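You operate a simulated robot arm through the tools that you are given. There is no shell and no other tool.

Carry out the task below with a simulated robot arm. There is one attempt and no reset: what you move stays moved.

JOB
Lock the wheel, drain the cooling water right out, then refill it to the green band.
Fine: the green valve ends shut; nothing overflows.

The check looks at the end state, three seconds after you hand in, the way a careful person would. Anything else that was tipped, shoved, dropped, spilled or broken makes it a failure.

ROBOT AND FRAMES
A 7-joint arm with a fingered hand, fixed in place. Base frame: the origin is on the floor under the middle of its stand, x ahead of it, y to its left, z up; the work surface is at about z = 0.8. Readings come in m, rad, newtons and seconds.
With the tool pointing down near the work surface it reaches from about 0.32 to 0.74 m from the base axis. Its first joint turns from -2.897 to 2.897 rad. Payload 4 kg.
Tool frame: the origin (TCP) lies between the finger pads and is the grasp point; the fingertips stand 0.026 m ahead of it; z points along the fingers, y is the line along which they close. The gripper opens to 0.132 m; its body begins 0.073 m behind the TCP. The gripper is a hand of 4 fingers: y runs from the thumb to the fingers, the wrist lies at [0, 0, -0.239] in the tool frame.
Orientation is told as [roll, pitch, yaw] about the base's x, y, z axes, in that order, counted from this pose: with the fingers straight down and closing along the base's y, the tool's x points along the base's -x, its y along +y and its z along -z.

CONTROLS
- The arm moves only by the tool send_rows. Its argument "series" is a list of rows, each an object of numbers (a shift or turn left out is 0): "x", "y", "z": the shift along the base's x, y, z in cm; "ax", "ay", "az": the turn, a rotation vector about the base's x, y, z in rad. In form: [{"x": .., "y": .., "z": .., "ax": .., "ay": .., "az": ..}, ...]. A call has 1 to 20 rows; each row shifts and turns the commanded pose from where the row before left it. Rows are played at 5 a second. More than 0.05 m and 0.15 rad between two rows, and nothing of the call is played. Where a pose cannot be reached the arm comes as near as it can. A force on the tool above 40 N (or 10 N above the force at the start of the call, whichever is more), or a blocked arm, ends the call early, and 0.2 s more pass. In this call time passes only in rows, and 0.2 s behind the last. It gives the time, the measured TCP pose, the force on the tool (base axes), the opening and the grip force at its end, in the units of the frame above (readings bear some noise), with the torque about the TCP (base axes, N m) and any sound that the robot's microphone picked up.
- Cameras (640 x 400 px; columns grow to the right, rows downward): "scene" is fixed at [0.2209, -0.6497, 1.4536]; the picture's right is [0.96, -0.28, 0.00], its down [-0.09, -0.31, -0.95] and it looks along [0.26, 0.91, -0.32] (base axes); focal length 325 px, centre (320, 200). "wrist" rides on the gripper at [0.068, 0.002, -0.097] in the tool frame; the picture's right is [-0.02, 1.00, 0.00], its down [-0.82, -0.02, -0.58] and it looks along [-0.58, -0.01, 0.82] (tool axes); focal length 270 px, centre (320, 200). There is no depth. A picture from a camera that has moved, and an enlarged one, comes with that camera's place and axes in the base frame and with its lens.
- capture(camera): a new picture of that camera. It takes no simulated time.
- move_column(by): slides the trunk up (or, below 0, down) by that many m; the arm rides with it, the base frame stays. It gives what a move gives, with no picture.
- curl_fingers(finger1, finger2, finger3, thumb_bend): sets how far each is bent, from 0 (flat) to 100 (curled in); at 30 the hand is open as for a grip, at 70 the pads meet at the TCP. One left out holds its place. A second passes; each finger stops where it meets its share of the squeeze, and holds until it gets a number again. It is the only way to open and close the hand. It gives what a move gives, with no picture; readings hold the bend of each and the force on the fingers (four entries, about 0 where the hand has none), thumb and palm.
- inspect(camera, box): a new picture of the part [left, top, right, bottom] of that camera's present view, enlarged. It takes no simulated time.
- close_job(): hands the job in; it is judged then, once.

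Nothing tells you positions but the pictures and the camera data. Unless the task says otherwise, let go and move clear before handing in.

The tools are called by a JSON object that holds its "api" and its "payload". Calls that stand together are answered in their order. send_rows: Moves the arm, as the interface text tells. Its arguments: {"type":"object","properties":{"series":{"type":"array","items":{"type":"object","properties":{"x":{"type":"number"},"y":{"type":"number"},"z":{"type":"number"},"ax":{"type":"number"},"ay":{"type":"number"},"az":{"type":"number"}}}}},"required":["series"]} The other tools are called the same way: move_column (by) moves the trunk up or down; curl_fingers (finger1, finger2, finger3, thumb_bend) moves the fingers one by one; capture (camera) takes a picture; inspect (camera, box) takes an enlarged picture of a part of a camera's view; close_job () hands the job in.

At the start:

```text
time_s: 0.0
tool_pos: [0.2737, 0.3103, 1.2607]
tool_rot: [0.002, 0.0, -0.003]
ft_force: [-1.4, -0.2, -0.3]
ft_torque: [0.03, 0.0, 0.0]
finger_gap: 0.1319
gripper_force: 0.1
shape: jaw
bend: [30.0, 30.0, 30.0, 30.0]
finger forces: [0.1, 0.0, 0.1, 0.0, 0.0, 0.0]
trunk travel left (down, up): [-0.425, 0.165]
```

scene: 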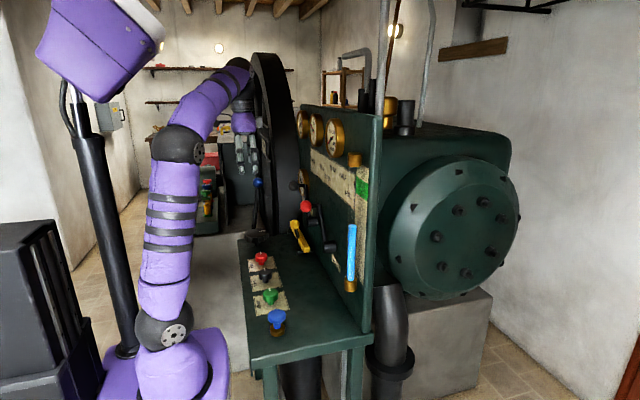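
wrist: 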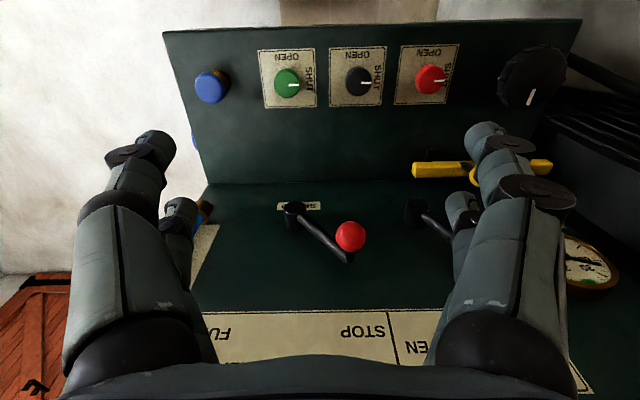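

I see a machine with a control bench (blue, green, black, red knobs), a panel with levers, gauges and a yellow lever, a flywheel and a blue sight glass. I'll look closer before moving anything.

{"api": "inspect", "payload": {"camera": "scene", "box": [230, 220, 390, 340]}}

{"api": "inspect", "payload": {"camera": "scene", "box": [270, 90, 400, 300]}}

{"api": "inspect", "payload": {"camera": "wrist", "box": [160, 20, 600, 200]}}

{"api": "inspect", "payload": {"camera": "wrist", "box": [180, 180, 640, 400]}}

{"api": "inspect", "payload": {"camera": "scene", "box": [200, 50, 330, 240]}}

```text
3.33 times, centred on (310, 280) of scene
camera zoom: at [0.2209, -0.6497, 1.4536], right [0.96, -0.28, 0.0], down [-0.09, -0.31, -0.95], along [0.26, 0.91, -0.32], focal length 1083 px, centre (353, -67)
```

zoom: 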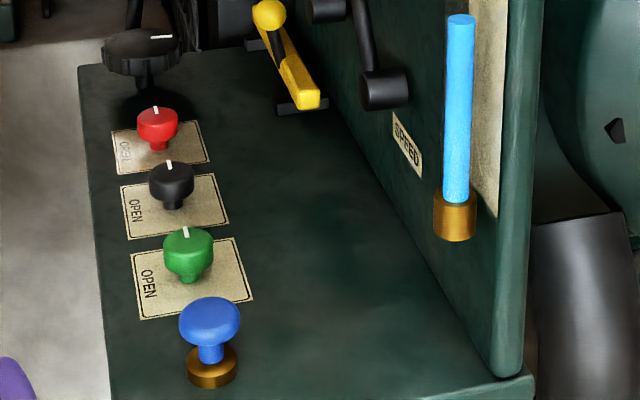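

```text
1.90 times, centred on (335, 195) of scene
camera zoom: at [0.2209, -0.6497, 1.4536], right [0.96, -0.28, 0.0], down [-0.09, -0.31, -0.95], along [0.26, 0.91, -0.32], focal length 619 px, centre (291, 210)
```

zoom: 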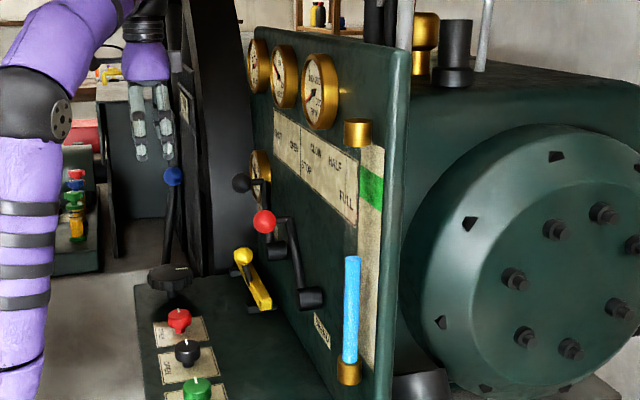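

```text
1.45 times, centred on (380, 110) of wrist
camera zoom: at [0.2056, 0.3131, 1.3577], right [0.03, 1.0, 0.0], down [0.82, -0.02, 0.58], along [0.58, -0.01, -0.82], focal length 393 px, centre (233, 331)
```

zoom: 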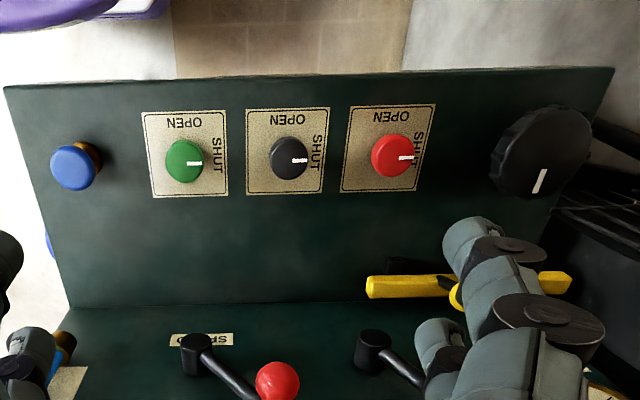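

```text
1.39 times, centred on (410, 290) of wrist
camera zoom: at [0.2056, 0.3131, 1.3577], right [0.03, 1.0, 0.0], down [0.82, -0.02, 0.58], along [0.58, -0.01, -0.82], focal length 376 px, centre (195, 75)
```

zoom: 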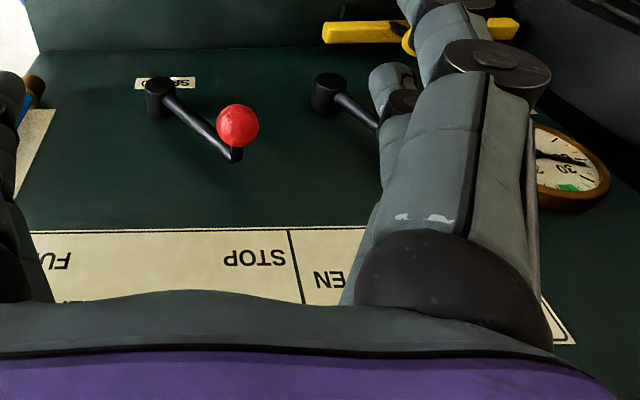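

```text
2.11 times, centred on (265, 145) of scene
camera zoom: at [0.2209, -0.6497, 1.4536], right [0.96, -0.28, 0.0], down [-0.09, -0.31, -0.95], along [0.26, 0.91, -0.32], focal length 684 px, centre (436, 316)
```

zoom: 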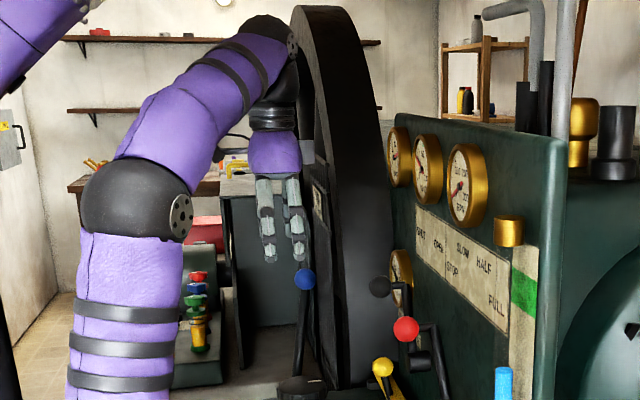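

The bench sits at about z≈0.8, with the green, black and red valves at x≈0.315 and y≈0.25, 0.385 and 0.515, all pointing to SHUT. The panel is at x≈0.55, and the sight glass is at y≈0.11 with the green band above the current level. Next I'll move toward the flywheel side to find out what locks the wheel.

{"api": "send_rows", "payload": {"series": [{"y": 4}, {"y": 4}, {"y": 4}, {"y": 4}, {"y": 4}, {"z": 3}]}}

{"api": "capture", "payload": {"camera": "wrist"}}

{"api": "capture", "payload": {"camera": "scene"}}

```text
time_s: 1.4
tool_pos: [0.267, 0.3933, 1.2505]
tool_rot: [0.003, -0.001, -0.002]
ft_force: [-0.3, 0.1, 0.2]
ft_torque: [-0.02, 0.0, 0.0]
finger_gap: 0.1318
gripper_force: 0.0
shape: jaw
bend: [30.0, 30.0, 30.0, 30.0]
finger forces: [0.0, 0.1, 0.0, 0.0, 0.0, 0.0]
out of reach, approached as far as the arm can: row 2, 3, 4, 5, 6
trunk travel left (down, up): [-0.425, 0.165]
```

```text
taken
camera wrist: at [0.1995, 0.3951, 1.3475], right [0.03, 1.0, 0.0], down [0.82, -0.02, 0.58], along [0.58, -0.01, -0.82], focal length 270 px, centre (320, 200)
```

wrist: 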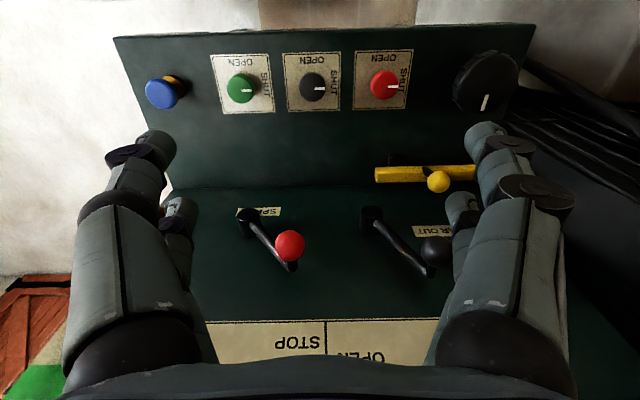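

```text
taken
```

scene: 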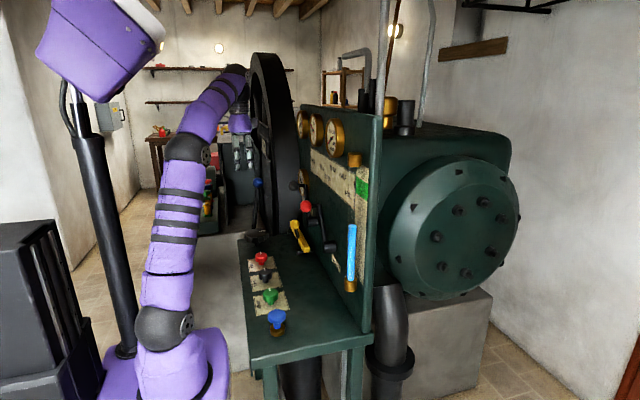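

A label next to the black-ball lever reads something like "...AR OUT". I'll zoom in on the labels.

{"api": "inspect", "payload": {"camera": "wrist", "box": [340, 140, 520, 280]}}

{"api": "inspect", "payload": {"camera": "wrist", "box": [200, 300, 480, 400]}}

{"api": "inspect", "payload": {"camera": "scene", "box": [290, 100, 390, 190]}}

{"api": "inspect", "payload": {"camera": "scene", "box": [230, 160, 330, 260]}}

```text
2.86 times, centred on (430, 210) of wrist
camera zoom: at [0.1995, 0.3951, 1.3475], right [0.03, 1.0, 0.0], down [0.82, -0.02, 0.58], along [0.58, -0.01, -0.82], focal length 772 px, centre (6, 171)
```

zoom: 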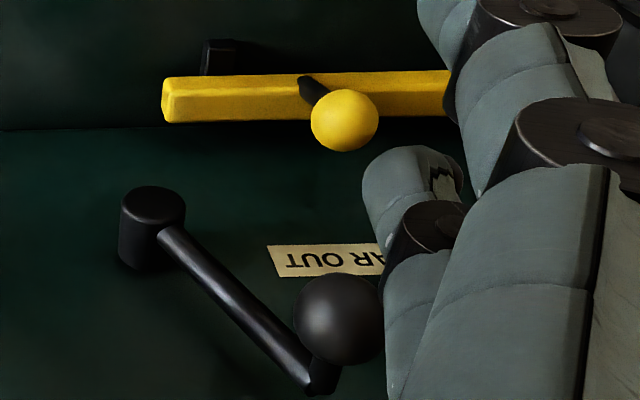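

```text
2.29 times, centred on (340, 350) of wrist
camera zoom: at [0.1995, 0.3951, 1.3475], right [0.03, 1.0, 0.0], down [0.82, -0.02, 0.58], along [0.58, -0.01, -0.82], focal length 618 px, centre (274, -143)
```

zoom: 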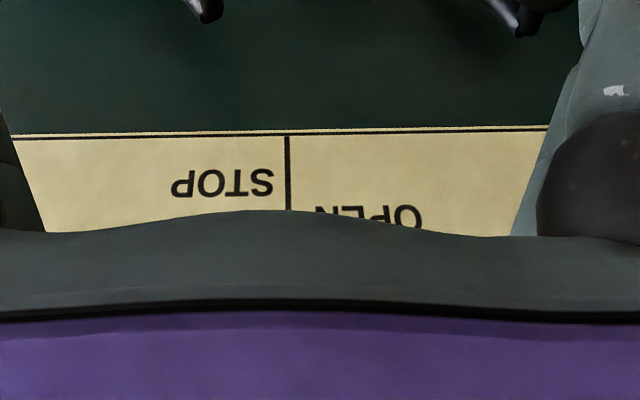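

```text
4.44 times, centred on (340, 145) of scene
camera zoom: at [0.2209, -0.6497, 1.4536], right [0.96, -0.28, 0.0], down [-0.09, -0.31, -0.95], along [0.26, 0.91, -0.32], focal length 1444 px, centre (231, 444)
```

zoom: 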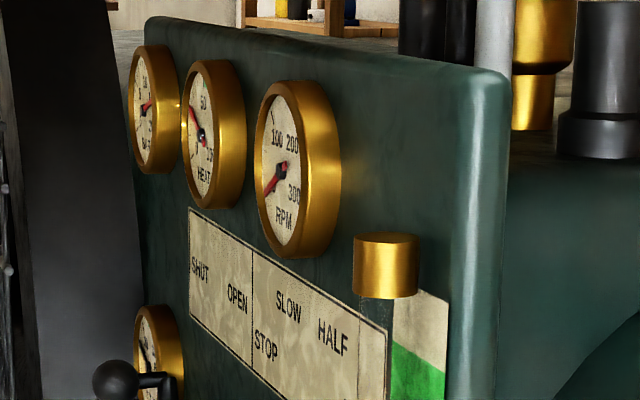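

```text
4.00 times, centred on (280, 210) of scene
camera zoom: at [0.2209, -0.6497, 1.4536], right [0.96, -0.28, 0.0], down [-0.09, -0.31, -0.95], along [0.26, 0.91, -0.32], focal length 1300 px, centre (480, 160)
```

zoom: 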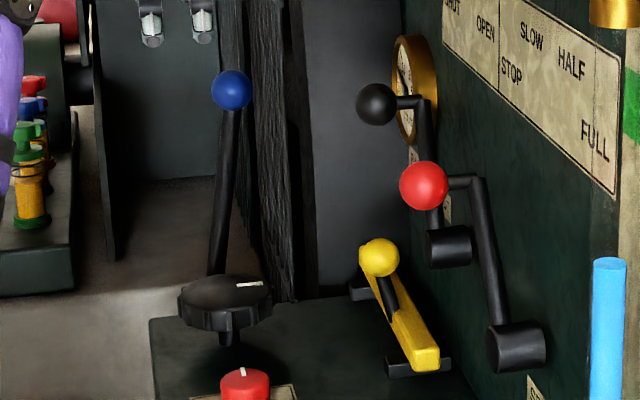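

The yellow bar is a sliding bolt on guides with a ball knob, which probably slides toward the flywheel. I'll read the remaining labels from a better spot.

{"api": "send_rows", "payload": {"series": [{"z": -4, "y": 2}, {"z": -4, "y": 2}, {"z": -4, "y": 2}, {"z": -3, "y": 2}]}}

{"api": "capture", "payload": {"camera": "wrist"}}

```text
time_s: 2.4
tool_pos: [0.2719, 0.4737, 1.0994]
tool_rot: [0.0, 0.0, -0.001]
ft_force: [0.3, 0.5, 0.0]
ft_torque: [-0.01, 0.04, -0.05]
finger_gap: 0.1321
gripper_force: 0.1
shape: jaw
bend: [30.0, 30.0, 30.0, 30.0]
finger forces: [0.0, 0.0, 0.1, 0.0, 0.0, 0.0]
trunk travel left (down, up): [-0.425, 0.165]
```

```text
taken
camera wrist: at [0.2047, 0.475, 1.1962], right [0.03, 1.0, 0.0], down [0.82, -0.02, 0.58], along [0.58, -0.02, -0.82], focal length 270 px, centre (320, 200)
```

wrist: 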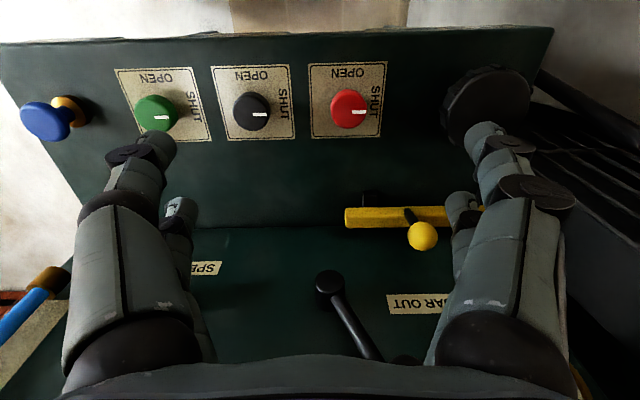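

The label above the yellow bolt reads "BAR OUT". I'll look further toward the wheel.

{"api": "send_rows", "payload": {"series": [{"y": 4}, {"y": 4}, {"y": 4}]}}

{"api": "capture", "payload": {"camera": "wrist"}}

{"api": "inspect", "payload": {"camera": "wrist", "box": [260, 160, 640, 400]}}

```text
time_s: 3.2
tool_pos: [0.2688, 0.5642, 1.1058]
tool_rot: [-0.001, 0.0, -0.001]
ft_force: [0.3, 0.8, -0.1]
ft_torque: [-0.04, -0.01, -0.03]
finger_gap: 0.132
gripper_force: 0.1
shape: jaw
bend: [30.0, 30.0, 30.0, 30.0]
finger forces: [0.0, 0.1, 0.0, 0.0, 0.1, 0.0]
out of reach, approached as far as the arm can: row 3
trunk travel left (down, up): [-0.425, 0.165]
```

```text
taken
camera wrist: at [0.2007, 0.5665, 1.201], right [0.03, 1.0, 0.0], down [0.82, -0.02, 0.58], along [0.58, -0.02, -0.82], focal length 270 px, centre (320, 200)
```

wrist: 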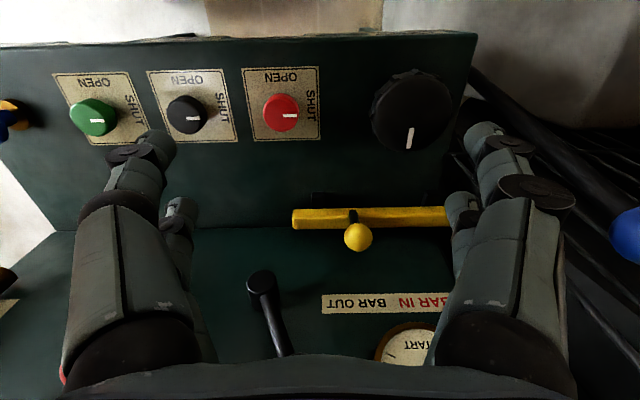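

```text
1.67 times, centred on (450, 280) of wrist
camera zoom: at [0.2007, 0.5665, 1.201], right [0.03, 1.0, 0.0], down [0.82, -0.02, 0.58], along [0.58, -0.02, -0.82], focal length 450 px, centre (103, 67)
```

zoom: 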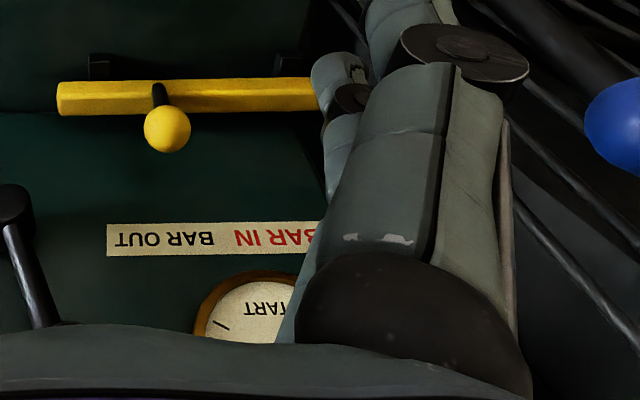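

The label reads "BAR OUT | BAR IN", with IN on the +y side toward the flywheel, so sliding the yellow bolt +y locks the wheel. Before touching it, I'll yaw the hand to look at the wheel and see where the bolt goes.

{"api": "send_rows", "payload": {"series": [{"y": -3, "z": -1, "az": 0.14}, {"y": -3, "az": 0.14}, {"y": -3, "az": 0.14}, {"y": -3, "az": 0.14}, {"az": 0.14}, {"az": 0.14}, {"az": 0.14}]}}

{"api": "capture", "payload": {"camera": "wrist"}}

```text
time_s: 4.8
tool_pos: [0.2685, 0.4424, 1.0931]
tool_rot: [0.0, 0.001, 0.982]
ft_force: [1.0, 1.2, -0.1]
ft_torque: [-0.01, -0.03, 0.03]
finger_gap: 0.1317
gripper_force: 0.1
shape: jaw
bend: [30.0, 30.0, 30.0, 30.0]
finger forces: [0.0, 0.1, 0.1, 0.0, 0.0, 0.0]
trunk travel left (down, up): [-0.425, 0.165]
```

```text
taken
camera wrist: at [0.2292, 0.3866, 1.1888], right [-0.82, 0.58, 0.0], down [0.47, 0.67, 0.58], along [0.33, 0.47, -0.82], focal length 270 px, centre (320, 200)
```

wrist: 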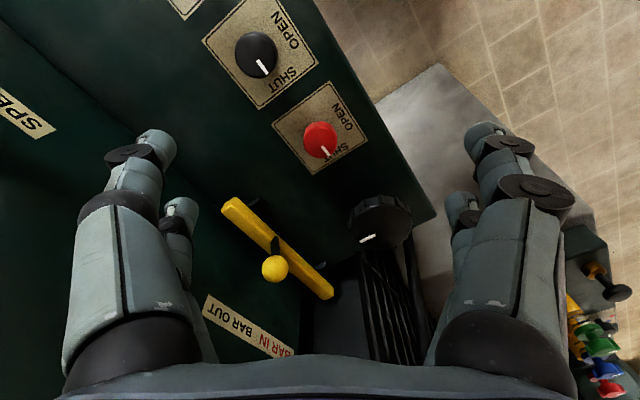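

{"api": "inspect", "payload": {"camera": "wrist", "box": [200, 180, 460, 370]}}

{"api": "inspect", "payload": {"camera": "wrist", "box": [540, 220, 640, 400]}}

{"api": "capture", "payload": {"camera": "scene"}}

```text
2.11 times, centred on (330, 275) of wrist
camera zoom: at [0.2292, 0.3866, 1.1888], right [-0.82, 0.58, 0.0], down [0.47, 0.67, 0.58], along [0.33, 0.47, -0.82], focal length 569 px, centre (299, 42)
```

zoom: 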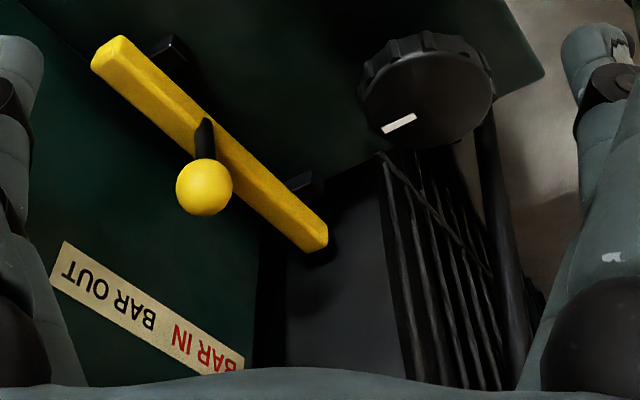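

```text
2.22 times, centred on (590, 310) of wrist
camera zoom: at [0.2292, 0.3866, 1.1888], right [-0.82, 0.58, 0.0], down [0.47, 0.67, 0.58], along [0.33, 0.47, -0.82], focal length 601 px, centre (-280, -44)
```

zoom: 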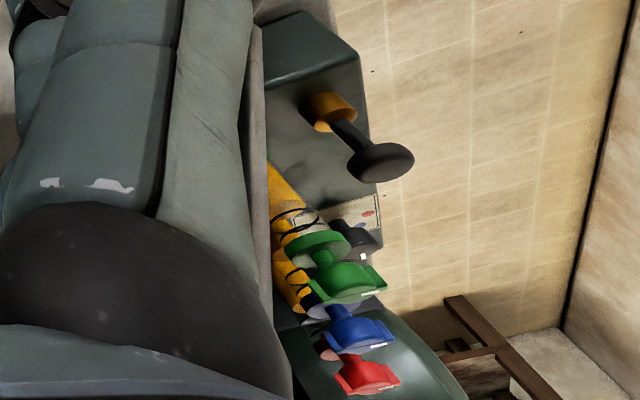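

```text
taken
```

scene: 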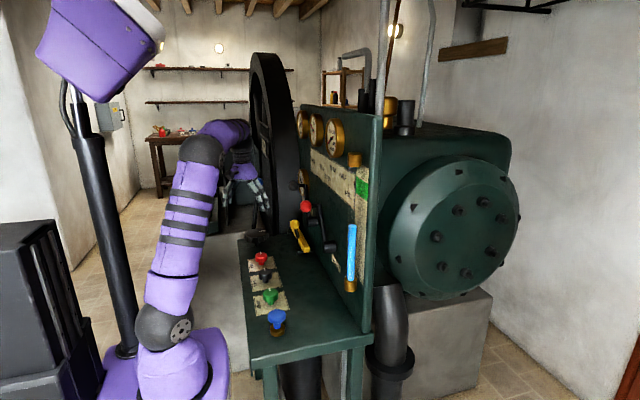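

There is a second manifold far behind the wheel, out of reach and apparently unrelated. I'll tilt the hand to see the bolt end and flywheel face more level.

{"api": "send_rows", "payload": {"series": [{"ax": 0.115, "ay": -0.081}, {"ax": 0.115, "ay": -0.081}, {"ax": 0.115, "ay": -0.081}, {"ax": 0.115, "ay": -0.081}, {"ax": 0.115, "ay": -0.081}]}}

{"api": "capture", "payload": {"camera": "wrist"}}

```text
time_s: 6.0
tool_pos: [0.2691, 0.4421, 1.0928]
tool_rot: [-0.017, -0.706, 0.984]
ft_force: [-0.3, -0.6, 1.2]
ft_torque: [-0.02, -0.02, 0.0]
finger_gap: 0.1319
gripper_force: 0.2
shape: jaw
bend: [30.0, 30.0, 30.0, 30.0]
finger forces: [0.1, 0.0, 0.0, 0.0, 0.0, 0.0]
trunk travel left (down, up): [-0.425, 0.165]
```

```text
taken
camera wrist: at [0.2027, 0.3488, 1.1213], right [-0.82, 0.58, 0.0], down [0.15, 0.2, 0.97], along [0.56, 0.79, -0.25], focal length 270 px, centre (320, 200)
```

wrist: 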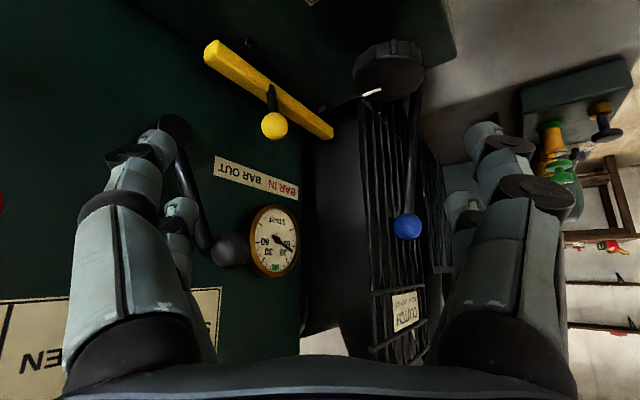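

{"api": "inspect", "payload": {"camera": "wrist", "box": [370, 270, 450, 350]}}

{"api": "inspect", "payload": {"camera": "wrist", "box": [200, 30, 440, 180]}}

{"api": "inspect", "payload": {"camera": "wrist", "box": [210, 180, 330, 290]}}

{"api": "inspect", "payload": {"camera": "wrist", "box": [500, 50, 640, 250]}}

```text
5.00 times, centred on (410, 310) of wrist
camera zoom: at [0.2027, 0.3488, 1.1213], right [-0.82, 0.58, 0.0], down [0.15, 0.2, 0.97], along [0.56, 0.79, -0.25], focal length 1351 px, centre (-130, -350)
```

zoom: 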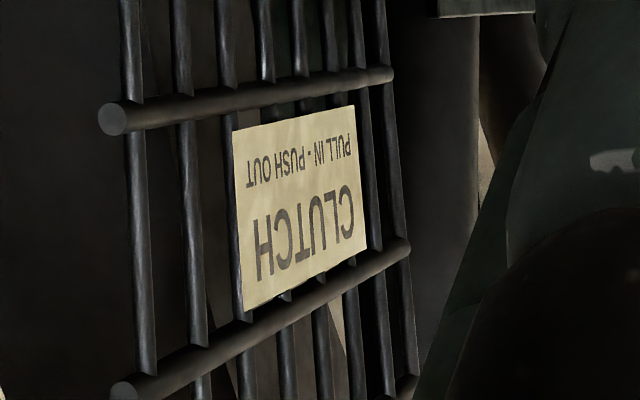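

```text
2.67 times, centred on (320, 105) of wrist
camera zoom: at [0.2027, 0.3488, 1.1213], right [-0.82, 0.58, 0.0], down [0.15, 0.2, 0.97], along [0.56, 0.79, -0.25], focal length 721 px, centre (320, 453)
```

zoom: 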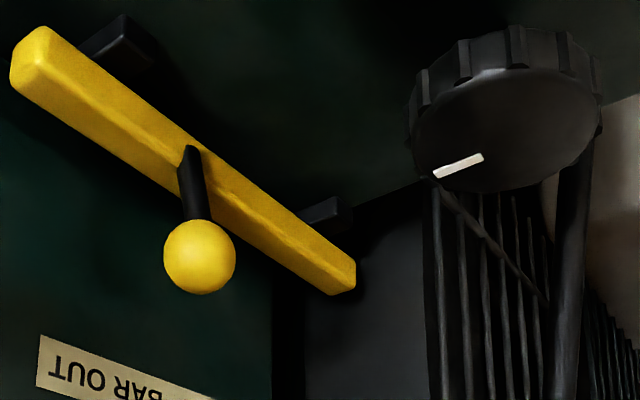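

```text
3.64 times, centred on (270, 235) of wrist
camera zoom: at [0.2027, 0.3488, 1.1213], right [-0.82, 0.58, 0.0], down [0.15, 0.2, 0.97], along [0.56, 0.79, -0.25], focal length 983 px, centre (502, 73)
```

zoom: 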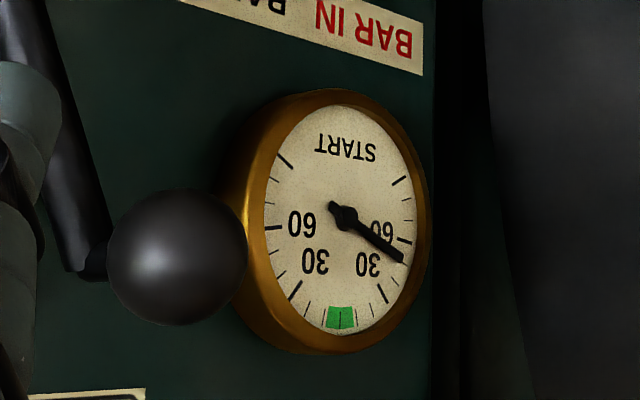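

```text
2.00 times, centred on (570, 150) of wrist
camera zoom: at [0.2027, 0.3488, 1.1213], right [-0.82, 0.58, 0.0], down [0.15, 0.2, 0.97], along [0.56, 0.79, -0.25], focal length 541 px, centre (-180, 300)
```

zoom: 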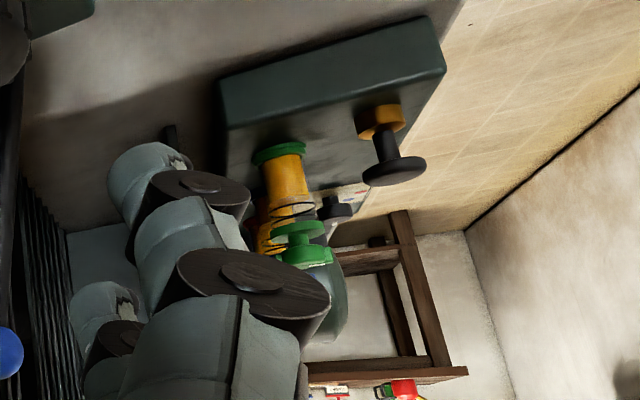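

The blue lever is the clutch, which I'll leave alone, and the START dial shows the flywheel angle. Next I'll look closely at the valve plates, the blue knob and the sight glass for hints about fill and drain.

{"api": "send_rows", "payload": {"series": [{"ax": -0.115, "ay": 0.081, "y": -3}, {"ax": -0.115, "ay": 0.081, "y": -3}, {"ax": -0.115, "ay": 0.081, "y": -3}, {"ax": -0.115, "ay": 0.081, "y": -3}, {"ax": -0.115, "ay": 0.081, "y": -3}, {"az": -0.14, "y": -3}, {"az": -0.14, "y": -3}, {"az": -0.14, "y": -3}, {"az": -0.14, "y": -3}, {"az": -0.14}, {"az": -0.14}, {"az": -0.14}]}}

{"api": "capture", "payload": {"camera": "wrist"}}

```text
time_s: 8.6
tool_pos: [0.2677, 0.1727, 1.0927]
tool_rot: [0.0, 0.0, -0.004]
ft_force: [-0.8, 1.0, -0.1]
ft_torque: [-0.01, 0.02, 0.0]
finger_gap: 0.1319
gripper_force: 0.1
shape: jaw
bend: [30.0, 30.0, 30.0, 30.0]
finger forces: [0.1, 0.0, 0.1, 0.1, 0.1, 0.1]
trunk travel left (down, up): [-0.425, 0.165]
```

```text
taken
camera wrist: at [0.2007, 0.1748, 1.1885], right [0.03, 1.0, 0.0], down [0.82, -0.02, 0.58], along [0.58, -0.02, -0.82], focal length 270 px, centre (320, 200)
```

wrist: 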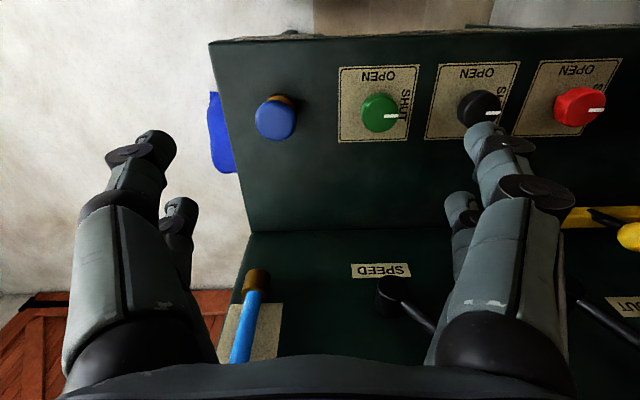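

{"api": "inspect", "payload": {"camera": "wrist", "box": [180, 60, 320, 190]}}

{"api": "inspect", "payload": {"camera": "wrist", "box": [320, 40, 640, 150]}}

{"api": "capture", "payload": {"camera": "scene"}}

```text
3.08 times, centred on (250, 125) of wrist
camera zoom: at [0.2007, 0.1748, 1.1885], right [0.03, 1.0, 0.0], down [0.82, -0.02, 0.58], along [0.58, -0.02, -0.82], focal length 832 px, centre (535, 431)
```

zoom: 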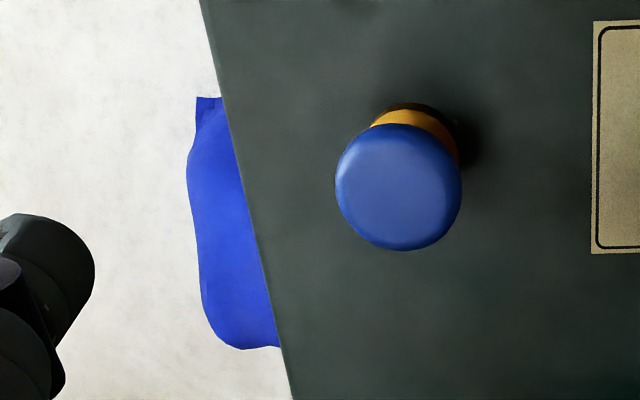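

```text
2.00 times, centred on (480, 95) of wrist
camera zoom: at [0.2007, 0.1748, 1.1885], right [0.03, 1.0, 0.0], down [0.82, -0.02, 0.58], along [0.58, -0.02, -0.82], focal length 541 px, centre (0, 410)
```

zoom: 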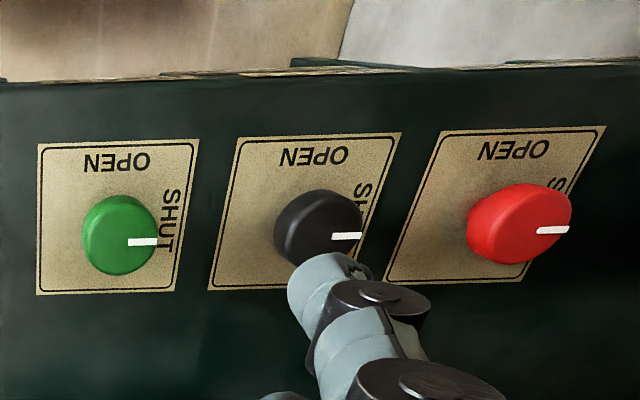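

```text
taken
```

scene: 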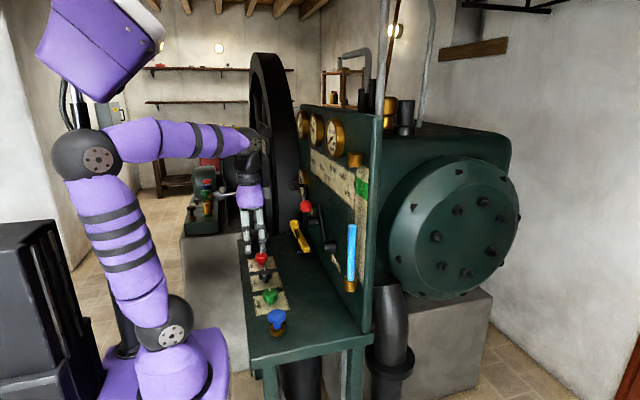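

There is a blue object below the bench's near end, so I'll look there and at the sight glass.

{"api": "send_rows", "payload": {"series": [{"y": -4, "z": 2}, {"y": -4, "z": 2}, {"y": -4, "z": 2}, {"y": -4, "z": 2}, {"y": -4, "z": 2}, {"y": -3, "x": 2}, {"x": 3}]}}

{"api": "capture", "payload": {"camera": "wrist"}}

```text
time_s: 10.2
tool_pos: [0.3195, -0.0578, 1.1923]
tool_rot: [0.0, 0.0, -0.001]
ft_force: [0.6, -0.5, 0.2]
ft_torque: [-0.02, -0.02, 0.0]
finger_gap: 0.1321
gripper_force: 0.1
shape: jaw
bend: [30.0, 30.0, 30.0, 30.0]
finger forces: [0.0, 0.0, 0.0, 0.1, 0.0, 0.0]
trunk travel left (down, up): [-0.425, 0.165]
```

```text
taken
camera wrist: at [0.2517, -0.0553, 1.2881], right [0.03, 1.0, 0.0], down [0.82, -0.02, 0.58], along [0.58, -0.01, -0.82], focal length 270 px, centre (320, 200)
```

wrist: 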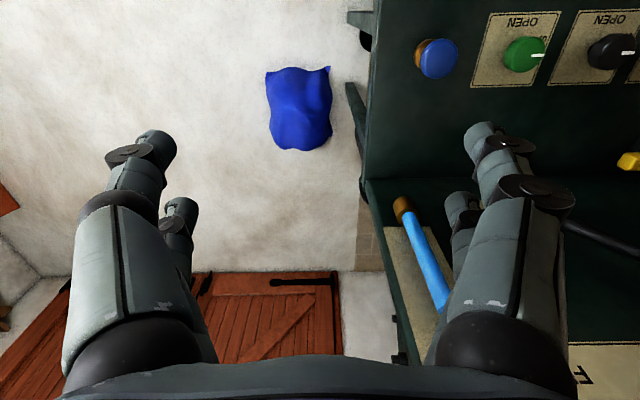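

{"api": "send_rows", "payload": {"series": [{"ay": -0.14, "x": -2}, {"ay": -0.14, "x": -2}, {"ay": -0.14, "x": -2}, {"ay": -0.14, "x": -2}, {"y": 3}, {"y": 3}, {"y": 3}]}}

{"api": "capture", "payload": {"camera": "wrist"}}

```text
time_s: 11.2
tool_pos: [0.2869, -0.0421, 1.1524]
tool_rot: [-0.069, -0.295, 0.04]
ft_force: [0.1, 0.1, -0.2]
ft_torque: [0.0, 0.0, 0.0]
finger_gap: 0.132
gripper_force: 0.0
shape: jaw
bend: [30.0, 30.0, 30.0, 30.0]
finger forces: [0.1, 0.0, 0.0, 0.1, 0.0, 0.0]
trunk travel left (down, up): [-0.425, 0.165]
stopped in row 4: the arm was blocked; the commanded pose is now the measured one
```

```text
taken
camera wrist: at [0.1935, -0.0383, 1.2238], right [0.0, 1.0, -0.06], down [0.61, 0.04, 0.79], along [0.79, -0.04, -0.61], focal length 270 px, centre (320, 200)
```

wrist: 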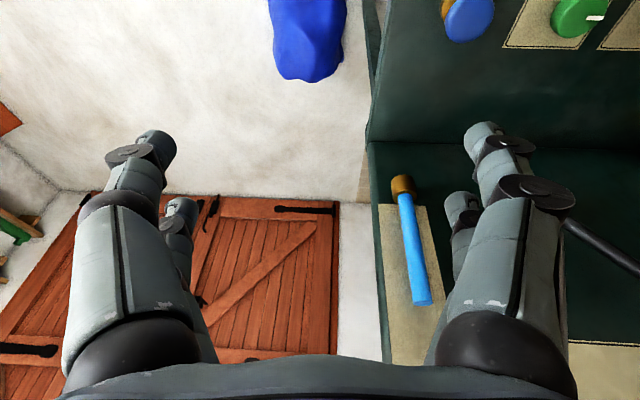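

The blue thing is just a cloth on a wall, and nothing else labels fill or drain, so I'll find that out with small reversible tests later. First I lock the wheel: raise the trunk a little for reach, then bring the tilted hand to the yellow ball knob at about (0.47, 0.61, 0.91).

{"api": "move_column", "payload": {"by": 0.12}}

{"api": "send_rows", "payload": {"series": [{"y": 4}, {"y": 4}, {"y": 4}, {"y": 4, "ax": 0.066, "ay": 0.003, "az": 0.02}, {"y": 4, "az": 0.12}, {"y": 4, "az": 0.12}, {"y": 4, "az": 0.12, "z": -2}, {"y": 4, "ax": 0.049, "ay": -0.116, "z": -2}, {"y": 4, "ax": 0.049, "ay": -0.116, "z": -2}, {"y": 4, "ax": 0.049, "ay": -0.116, "z": -2}, {"y": 4, "ax": 0.049, "ay": -0.116, "z": -2}, {"y": 4, "z": -2}, {"y": 4, "z": -2}]}}

{"api": "capture", "payload": {"camera": "wrist"}}

{"api": "capture", "payload": {"camera": "scene"}}

```text
time_s: 12.7
tool_pos: [0.2852, -0.0445, 1.2733]
tool_rot: [-0.067, -0.3, 0.037]
ft_force: [0.3, 0.0, -0.6]
ft_torque: [-0.03, -0.01, 0.0]
finger_gap: 0.1319
gripper_force: 0.1
shape: jaw
bend: [30.0, 30.0, 30.0, 30.0]
finger forces: [0.1, 0.0, 0.0, 0.1, 0.0, 0.1]
trunk travel left (down, up): [-0.545, 0.045]
```

```text
time_s: 15.5
tool_pos: [0.2854, 0.4741, 1.132]
tool_rot: [0.005, -0.803, 0.395]
ft_force: [-0.8, -0.7, -0.6]
ft_torque: [0.0, 0.0, 0.01]
finger_gap: 0.1317
gripper_force: 0.1
shape: jaw
bend: [30.0, 30.0, 30.0, 30.0]
finger forces: [0.0, 0.0, 0.0, 0.0, 0.1, 0.1]
trunk travel left (down, up): [-0.545, 0.045]
```

```text
taken
camera wrist: at [0.1773, 0.4298, 1.1499], right [-0.37, 0.93, 0.02], down [0.15, 0.04, 0.99], along [0.92, 0.37, -0.15], focal length 270 px, centre (320, 200)
```

wrist: 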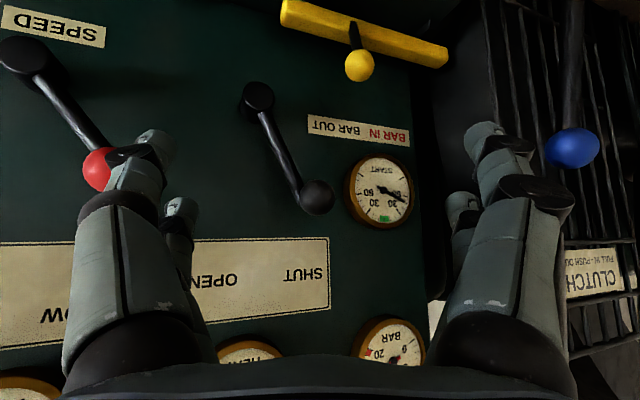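

```text
taken
```

scene: 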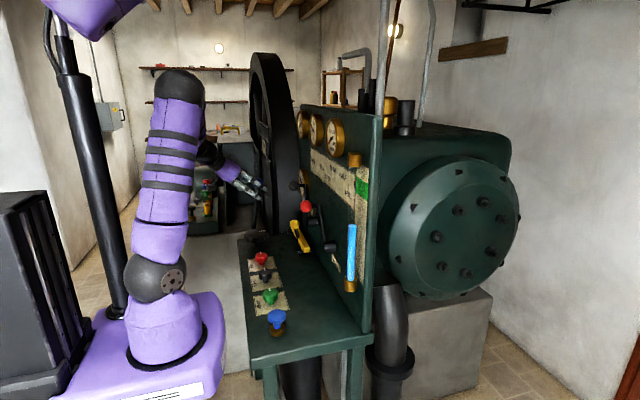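

The black-ball lever points at SHUT and the gauge and clutch positions are clear of my path. I'll move to a pre-grasp about 9 cm short of the yellow ball and narrow the hand.

{"api": "send_rows", "payload": {"series": [{"x": 2.5, "y": 2.2, "z": -3.1}, {"x": 2.5, "y": 2.2, "z": -3.1}, {"x": 2.5, "y": 2.2, "z": -3.1}, {"x": 2.5, "y": 2.2, "z": -3.1}, {"x": 2.4, "y": 2.2, "z": -3.2}]}}

{"api": "curl_fingers", "payload": {"finger1": 45, "finger2": 45, "finger3": 45, "thumb_bend": 45}}

{"api": "capture", "payload": {"camera": "wrist"}}

{"api": "capture", "payload": {"camera": "scene"}}

```text
time_s: 16.7
tool_pos: [0.4082, 0.5878, 0.9736]
tool_rot: [0.005, -0.805, 0.398]
ft_force: [0.3, -0.7, 0.3]
ft_torque: [0.0, -0.03, -0.02]
finger_gap: 0.1316
gripper_force: 0.1
shape: jaw
bend: [30.0, 30.0, 30.0, 30.0]
finger forces: [0.0, 0.0, 0.0, 0.0, 0.0, 0.1]
trunk travel left (down, up): [-0.545, 0.045]
```

```text
time_s: 17.7
tool_pos: [0.4064, 0.5866, 0.9728]
tool_rot: [0.005, -0.804, 0.396]
ft_force: [-0.2, 0.0, 0.3]
ft_torque: [0.01, 0.01, -0.02]
finger_gap: 0.0836
gripper_force: 0.1
shape: fingers
bend: [45.0, 45.0, 45.0, 45.0]
finger forces: [0.1, 0.1, 0.0, 0.0, 0.0, 0.1]
trunk travel left (down, up): [-0.545, 0.045]
```

```text
taken
camera wrist: at [0.2991, 0.5426, 0.9906], right [-0.37, 0.93, 0.02], down [0.15, 0.04, 0.99], along [0.92, 0.37, -0.15], focal length 270 px, centre (320, 200)
```

wrist: 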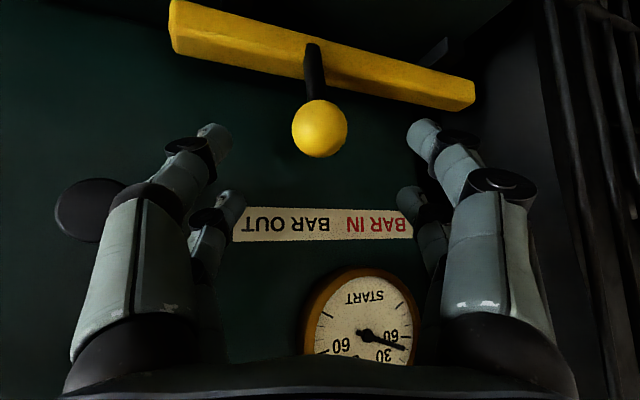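

```text
taken
```

scene: 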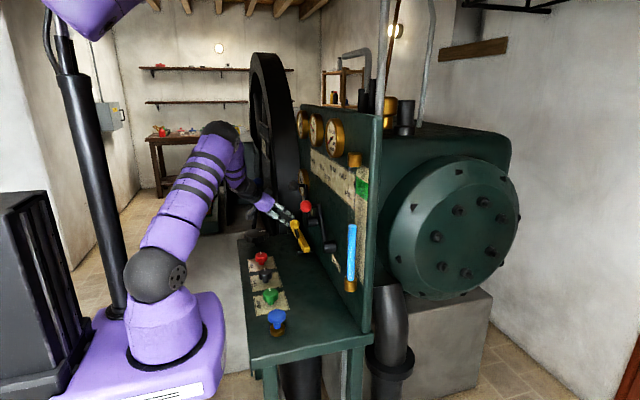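

The ball is straight ahead along the tool axis, so I'll advance onto it.

{"api": "send_rows", "payload": {"series": [{"x": 1.6, "y": 0.6, "z": -1.55}, {"x": 1.6, "y": 0.6, "z": -1.55}, {"x": 1.6, "y": 0.6, "z": -1.55}, {"x": 1.5, "y": 0.6, "z": -1.5}]}}

{"api": "capture", "payload": {"camera": "wrist"}}

```text
time_s: 18.7
tool_pos: [0.4692, 0.6113, 0.9159]
tool_rot: [0.003, -0.805, 0.396]
ft_force: [0.5, 0.6, -1.1]
ft_torque: [0.02, -0.01, 0.01]
finger_gap: 0.0835
gripper_force: 0.2
shape: fingers
bend: [45.0, 45.0, 45.0, 45.0]
finger forces: [0.1, 0.0, 0.1, 0.1, 0.0, 0.1]
trunk travel left (down, up): [-0.545, 0.045]
```

```text
taken
camera wrist: at [0.362, 0.568, 0.933], right [-0.37, 0.93, 0.02], down [0.15, 0.04, 0.99], along [0.92, 0.37, -0.15], focal length 270 px, centre (320, 200)
```

wrist: 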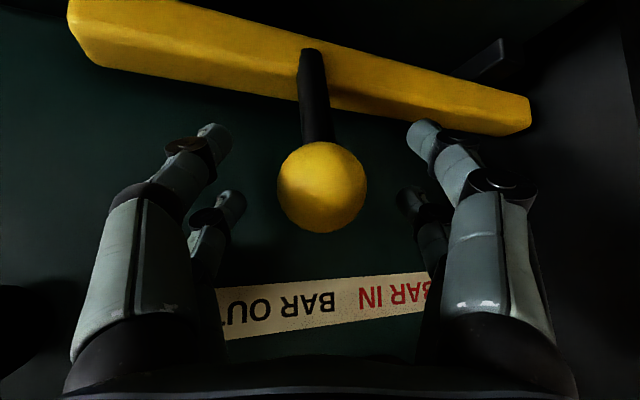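

The ball is centred between the finger pads, so I'll close on it.

{"api": "curl_fingers", "payload": {"finger1": 66, "finger2": 66, "finger3": 66, "thumb_bend": 66}}

{"api": "capture", "payload": {"camera": "wrist"}}

```text
time_s: 19.7
tool_pos: [0.4697, 0.6117, 0.9144]
tool_rot: [0.005, -0.802, 0.396]
ft_force: [0.7, 1.4, -1.7]
ft_torque: [0.02, -0.02, -0.01]
finger_gap: 0.0197
gripper_force: 2.8
shape: fingers
bend: [64.0, 64.0, 65.0, 65.0]
finger forces: [1.6, 1.5, 0.7, 0.0, 1.5, 0.0]
trunk travel left (down, up): [-0.545, 0.045]
```

```text
taken
camera wrist: at [0.3619, 0.568, 0.9328], right [-0.37, 0.93, 0.02], down [0.15, 0.04, 0.99], along [0.92, 0.37, -0.15], focal length 270 px, centre (320, 200)
```

wrist: 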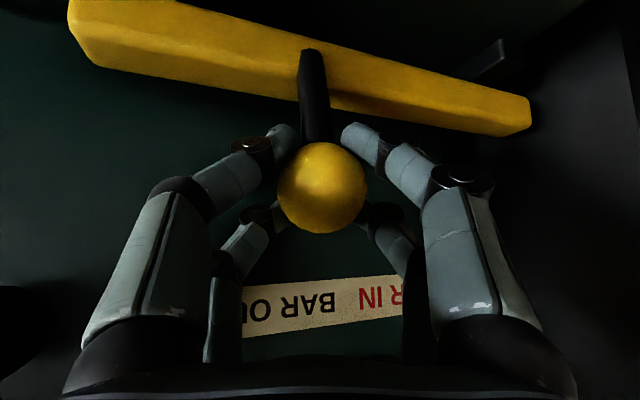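

The ball is held lightly with the fingertips around its stem. I'll slide it toward the wheel (+y) in small steps and watch the force.

{"api": "send_rows", "payload": {"series": [{"y": 1}, {"y": 1}, {"y": 1}]}}

{"api": "capture", "payload": {"camera": "wrist"}}

```text
time_s: 20.5
tool_pos: [0.4701, 0.6391, 0.9161]
tool_rot: [0.003, -0.803, 0.397]
ft_force: [-1.7, -1.4, -2.9]
ft_torque: [-0.01, 0.05, 0.02]
finger_gap: 0.0189
gripper_force: 2.9
shape: fingers
bend: [65.0, 66.0, 65.0, 65.0]
finger forces: [1.8, 0.6, 0.8, 0.0, 3.2, 0.1]
trunk travel left (down, up): [-0.545, 0.045]
```

```text
taken
camera wrist: at [0.3629, 0.5962, 0.9326], right [-0.37, 0.93, 0.02], down [0.15, 0.04, 0.99], along [0.92, 0.37, -0.15], focal length 270 px, centre (320, 200)
```

wrist: 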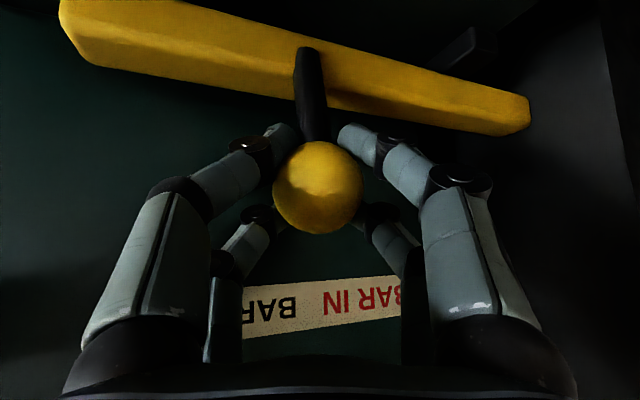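

The bolt slides freely, so I'll continue toward BAR IN.

{"api": "send_rows", "payload": {"series": [{"y": 1}, {"y": 1}, {"y": 1}, {"y": 1}]}}

{"api": "capture", "payload": {"camera": "wrist"}}

```text
time_s: 21.5
tool_pos: [0.4726, 0.6817, 0.9142]
tool_rot: [0.006, -0.805, 0.396]
ft_force: [-0.6, 2.1, -1.3]
ft_torque: [0.05, 0.01, 0.02]
finger_gap: 0.0176
gripper_force: 2.3
shape: fingers
bend: [64.0, 65.0, 66.0, 66.0]
finger forces: [1.9, 1.2, 0.0, 0.0, 1.0, 0.1]
trunk travel left (down, up): [-0.545, 0.045]
```

```text
taken
camera wrist: at [0.3648, 0.6377, 0.931], right [-0.37, 0.93, 0.02], down [0.15, 0.04, 0.99], along [0.92, 0.37, -0.15], focal length 270 px, centre (320, 200)
```

wrist: 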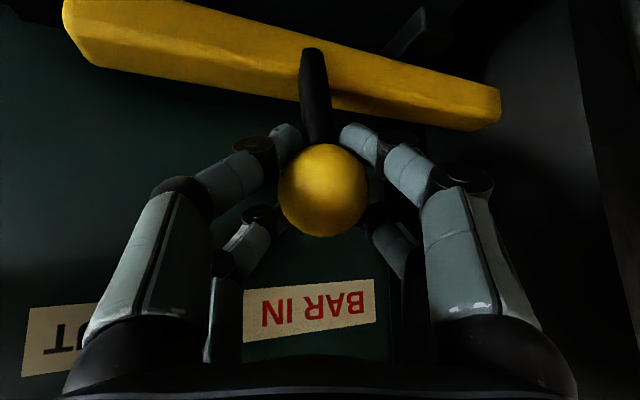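

{"api": "send_rows", "payload": {"series": [{"y": 1}, {"y": 1}]}}

{"api": "capture", "payload": {"camera": "wrist"}}

{"api": "inspect", "payload": {"camera": "scene", "box": [250, 180, 330, 260]}}

```text
time_s: 22.1
tool_pos: [0.4725, 0.697, 0.9137]
tool_rot: [0.0, -0.801, 0.394]
ft_force: [-10.2, -23.2, -1.2]
ft_torque: [-0.25, 0.16, -0.42]
finger_gap: 0.0275
gripper_force: 11.5
shape: fingers
bend: [66.0, 66.0, 65.0, 63.0]
finger forces: [0.1, 0.1, 1.1, 0.1, 21.7, 0.0]
trunk travel left (down, up): [-0.545, 0.045]
```

```text
taken
camera wrist: at [0.3644, 0.6537, 0.9312], right [-0.37, 0.93, 0.02], down [0.15, 0.04, 0.99], along [0.92, 0.37, -0.15], focal length 270 px, centre (320, 200)
```

wrist: 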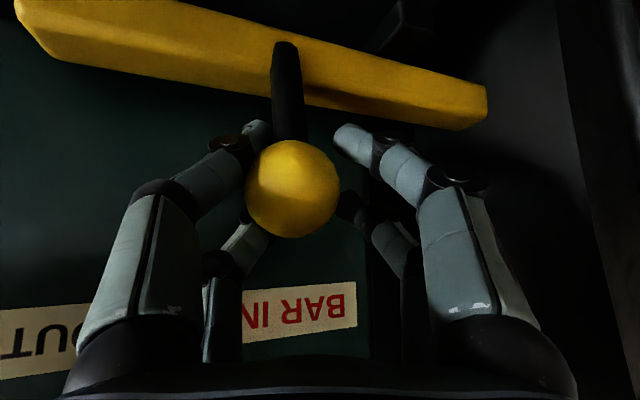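

```text
5.00 times, centred on (290, 220) of scene
camera zoom: at [0.2209, -0.6497, 1.4536], right [0.96, -0.28, 0.0], down [-0.09, -0.31, -0.95], along [0.26, 0.91, -0.32], focal length 1624 px, centre (470, 100)
```

zoom: 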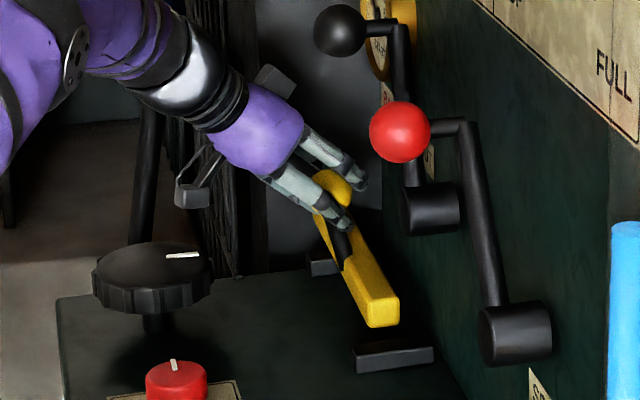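

The bolt met firm resistance after about 7 cm of travel. I'll zoom in on its far end to see whether it is in the wheel or only pressed against it.

{"api": "inspect", "payload": {"camera": "wrist", "box": [360, 0, 640, 180]}}

{"api": "inspect", "payload": {"camera": "scene", "box": [280, 195, 320, 225]}}

```text
2.22 times, centred on (500, 90) of wrist
camera zoom: at [0.3644, 0.6537, 0.9312], right [-0.37, 0.93, 0.02], down [0.15, 0.04, 0.99], along [0.92, 0.37, -0.15], focal length 601 px, centre (-80, 444)
```

zoom: 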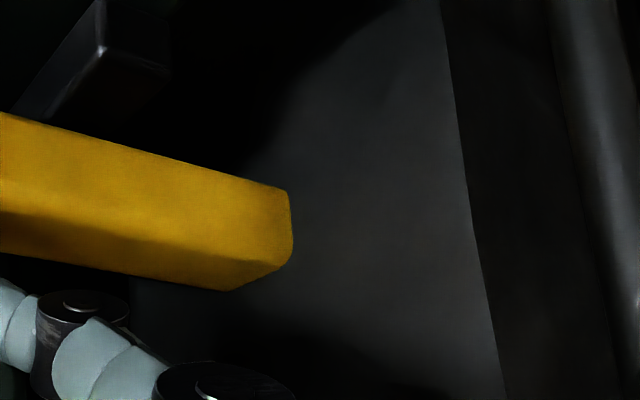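

```text
13.33 times, centred on (300, 210) of scene
camera zoom: at [0.2209, -0.6497, 1.4536], right [0.96, -0.28, 0.0], down [-0.09, -0.31, -0.95], along [0.26, 0.91, -0.32], focal length 4332 px, centre (587, 67)
```

zoom: 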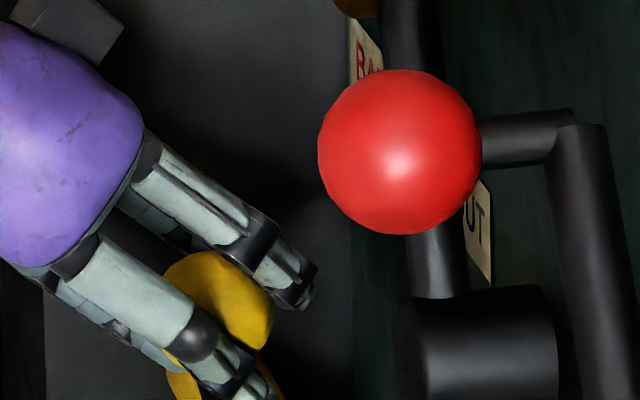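

The visible end now sits about 4 cm short of where the bolt's true end must be, so it has gone into the wheel and reached its stop at BAR IN. I'll open the fingers and back straight out along the tool axis.

{"api": "curl_fingers", "payload": {"finger1": 45, "finger2": 45, "finger3": 45, "thumb_bend": 43}}

{"api": "send_rows", "payload": {"series": [{"x": -1.66, "y": -0.9, "z": 1.74}, {"x": -1.66, "y": -0.9, "z": 1.74}, {"x": -1.66, "y": -0.9, "z": 1.74}, {"x": -2.5, "y": -1.2, "z": 2.5}, {"x": -2.5, "y": -1.2, "z": 2.5}]}}

{"api": "capture", "payload": {"camera": "wrist"}}

{"api": "capture", "payload": {"camera": "scene"}}

```text
time_s: 23.1
tool_pos: [0.4735, 0.7004, 0.9145]
tool_rot: [0.005, -0.804, 0.397]
ft_force: [0.2, -0.5, 0.5]
ft_torque: [0.01, -0.01, -0.02]
finger_gap: 0.0853
gripper_force: 0.1
shape: fingers
bend: [45.0, 45.0, 45.0, 43.0]
finger forces: [0.0, 0.0, 0.0, 0.1, 0.0, 0.1]
trunk travel left (down, up): [-0.545, 0.045]
```

```text
time_s: 24.3
tool_pos: [0.3731, 0.6491, 1.0151]
tool_rot: [0.006, -0.804, 0.397]
ft_force: [0.1, 0.0, 0.6]
ft_torque: [0.04, 0.0, 0.03]
finger_gap: 0.0859
gripper_force: 0.0
shape: fingers
bend: [45.0, 45.0, 45.0, 43.0]
finger forces: [0.0, 0.0, 0.1, 0.0, 0.0, 0.0]
trunk travel left (down, up): [-0.545, 0.045]
```

```text
taken
camera wrist: at [0.265, 0.6043, 1.0335], right [-0.37, 0.93, 0.02], down [0.15, 0.04, 0.99], along [0.92, 0.37, -0.15], focal length 270 px, centre (320, 200)
```

wrist: 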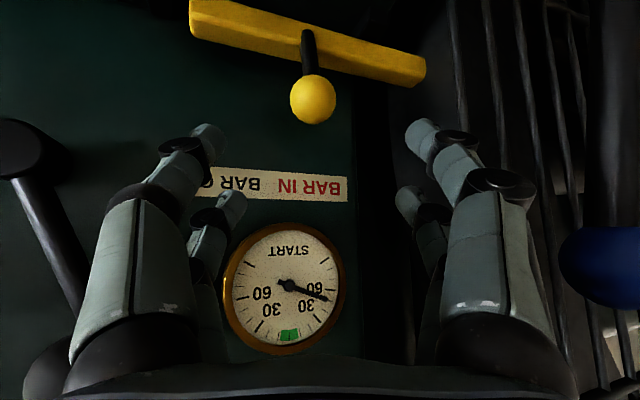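

```text
taken
```

scene: 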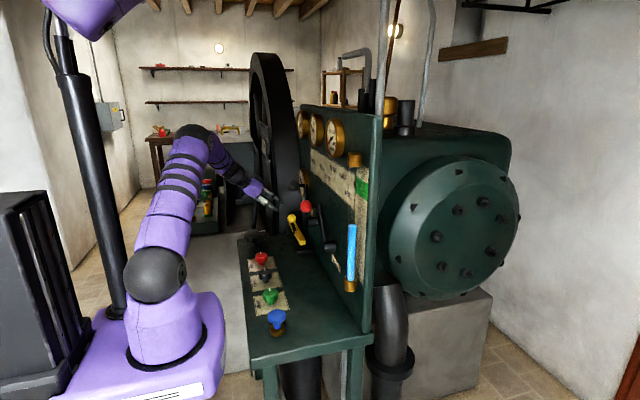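

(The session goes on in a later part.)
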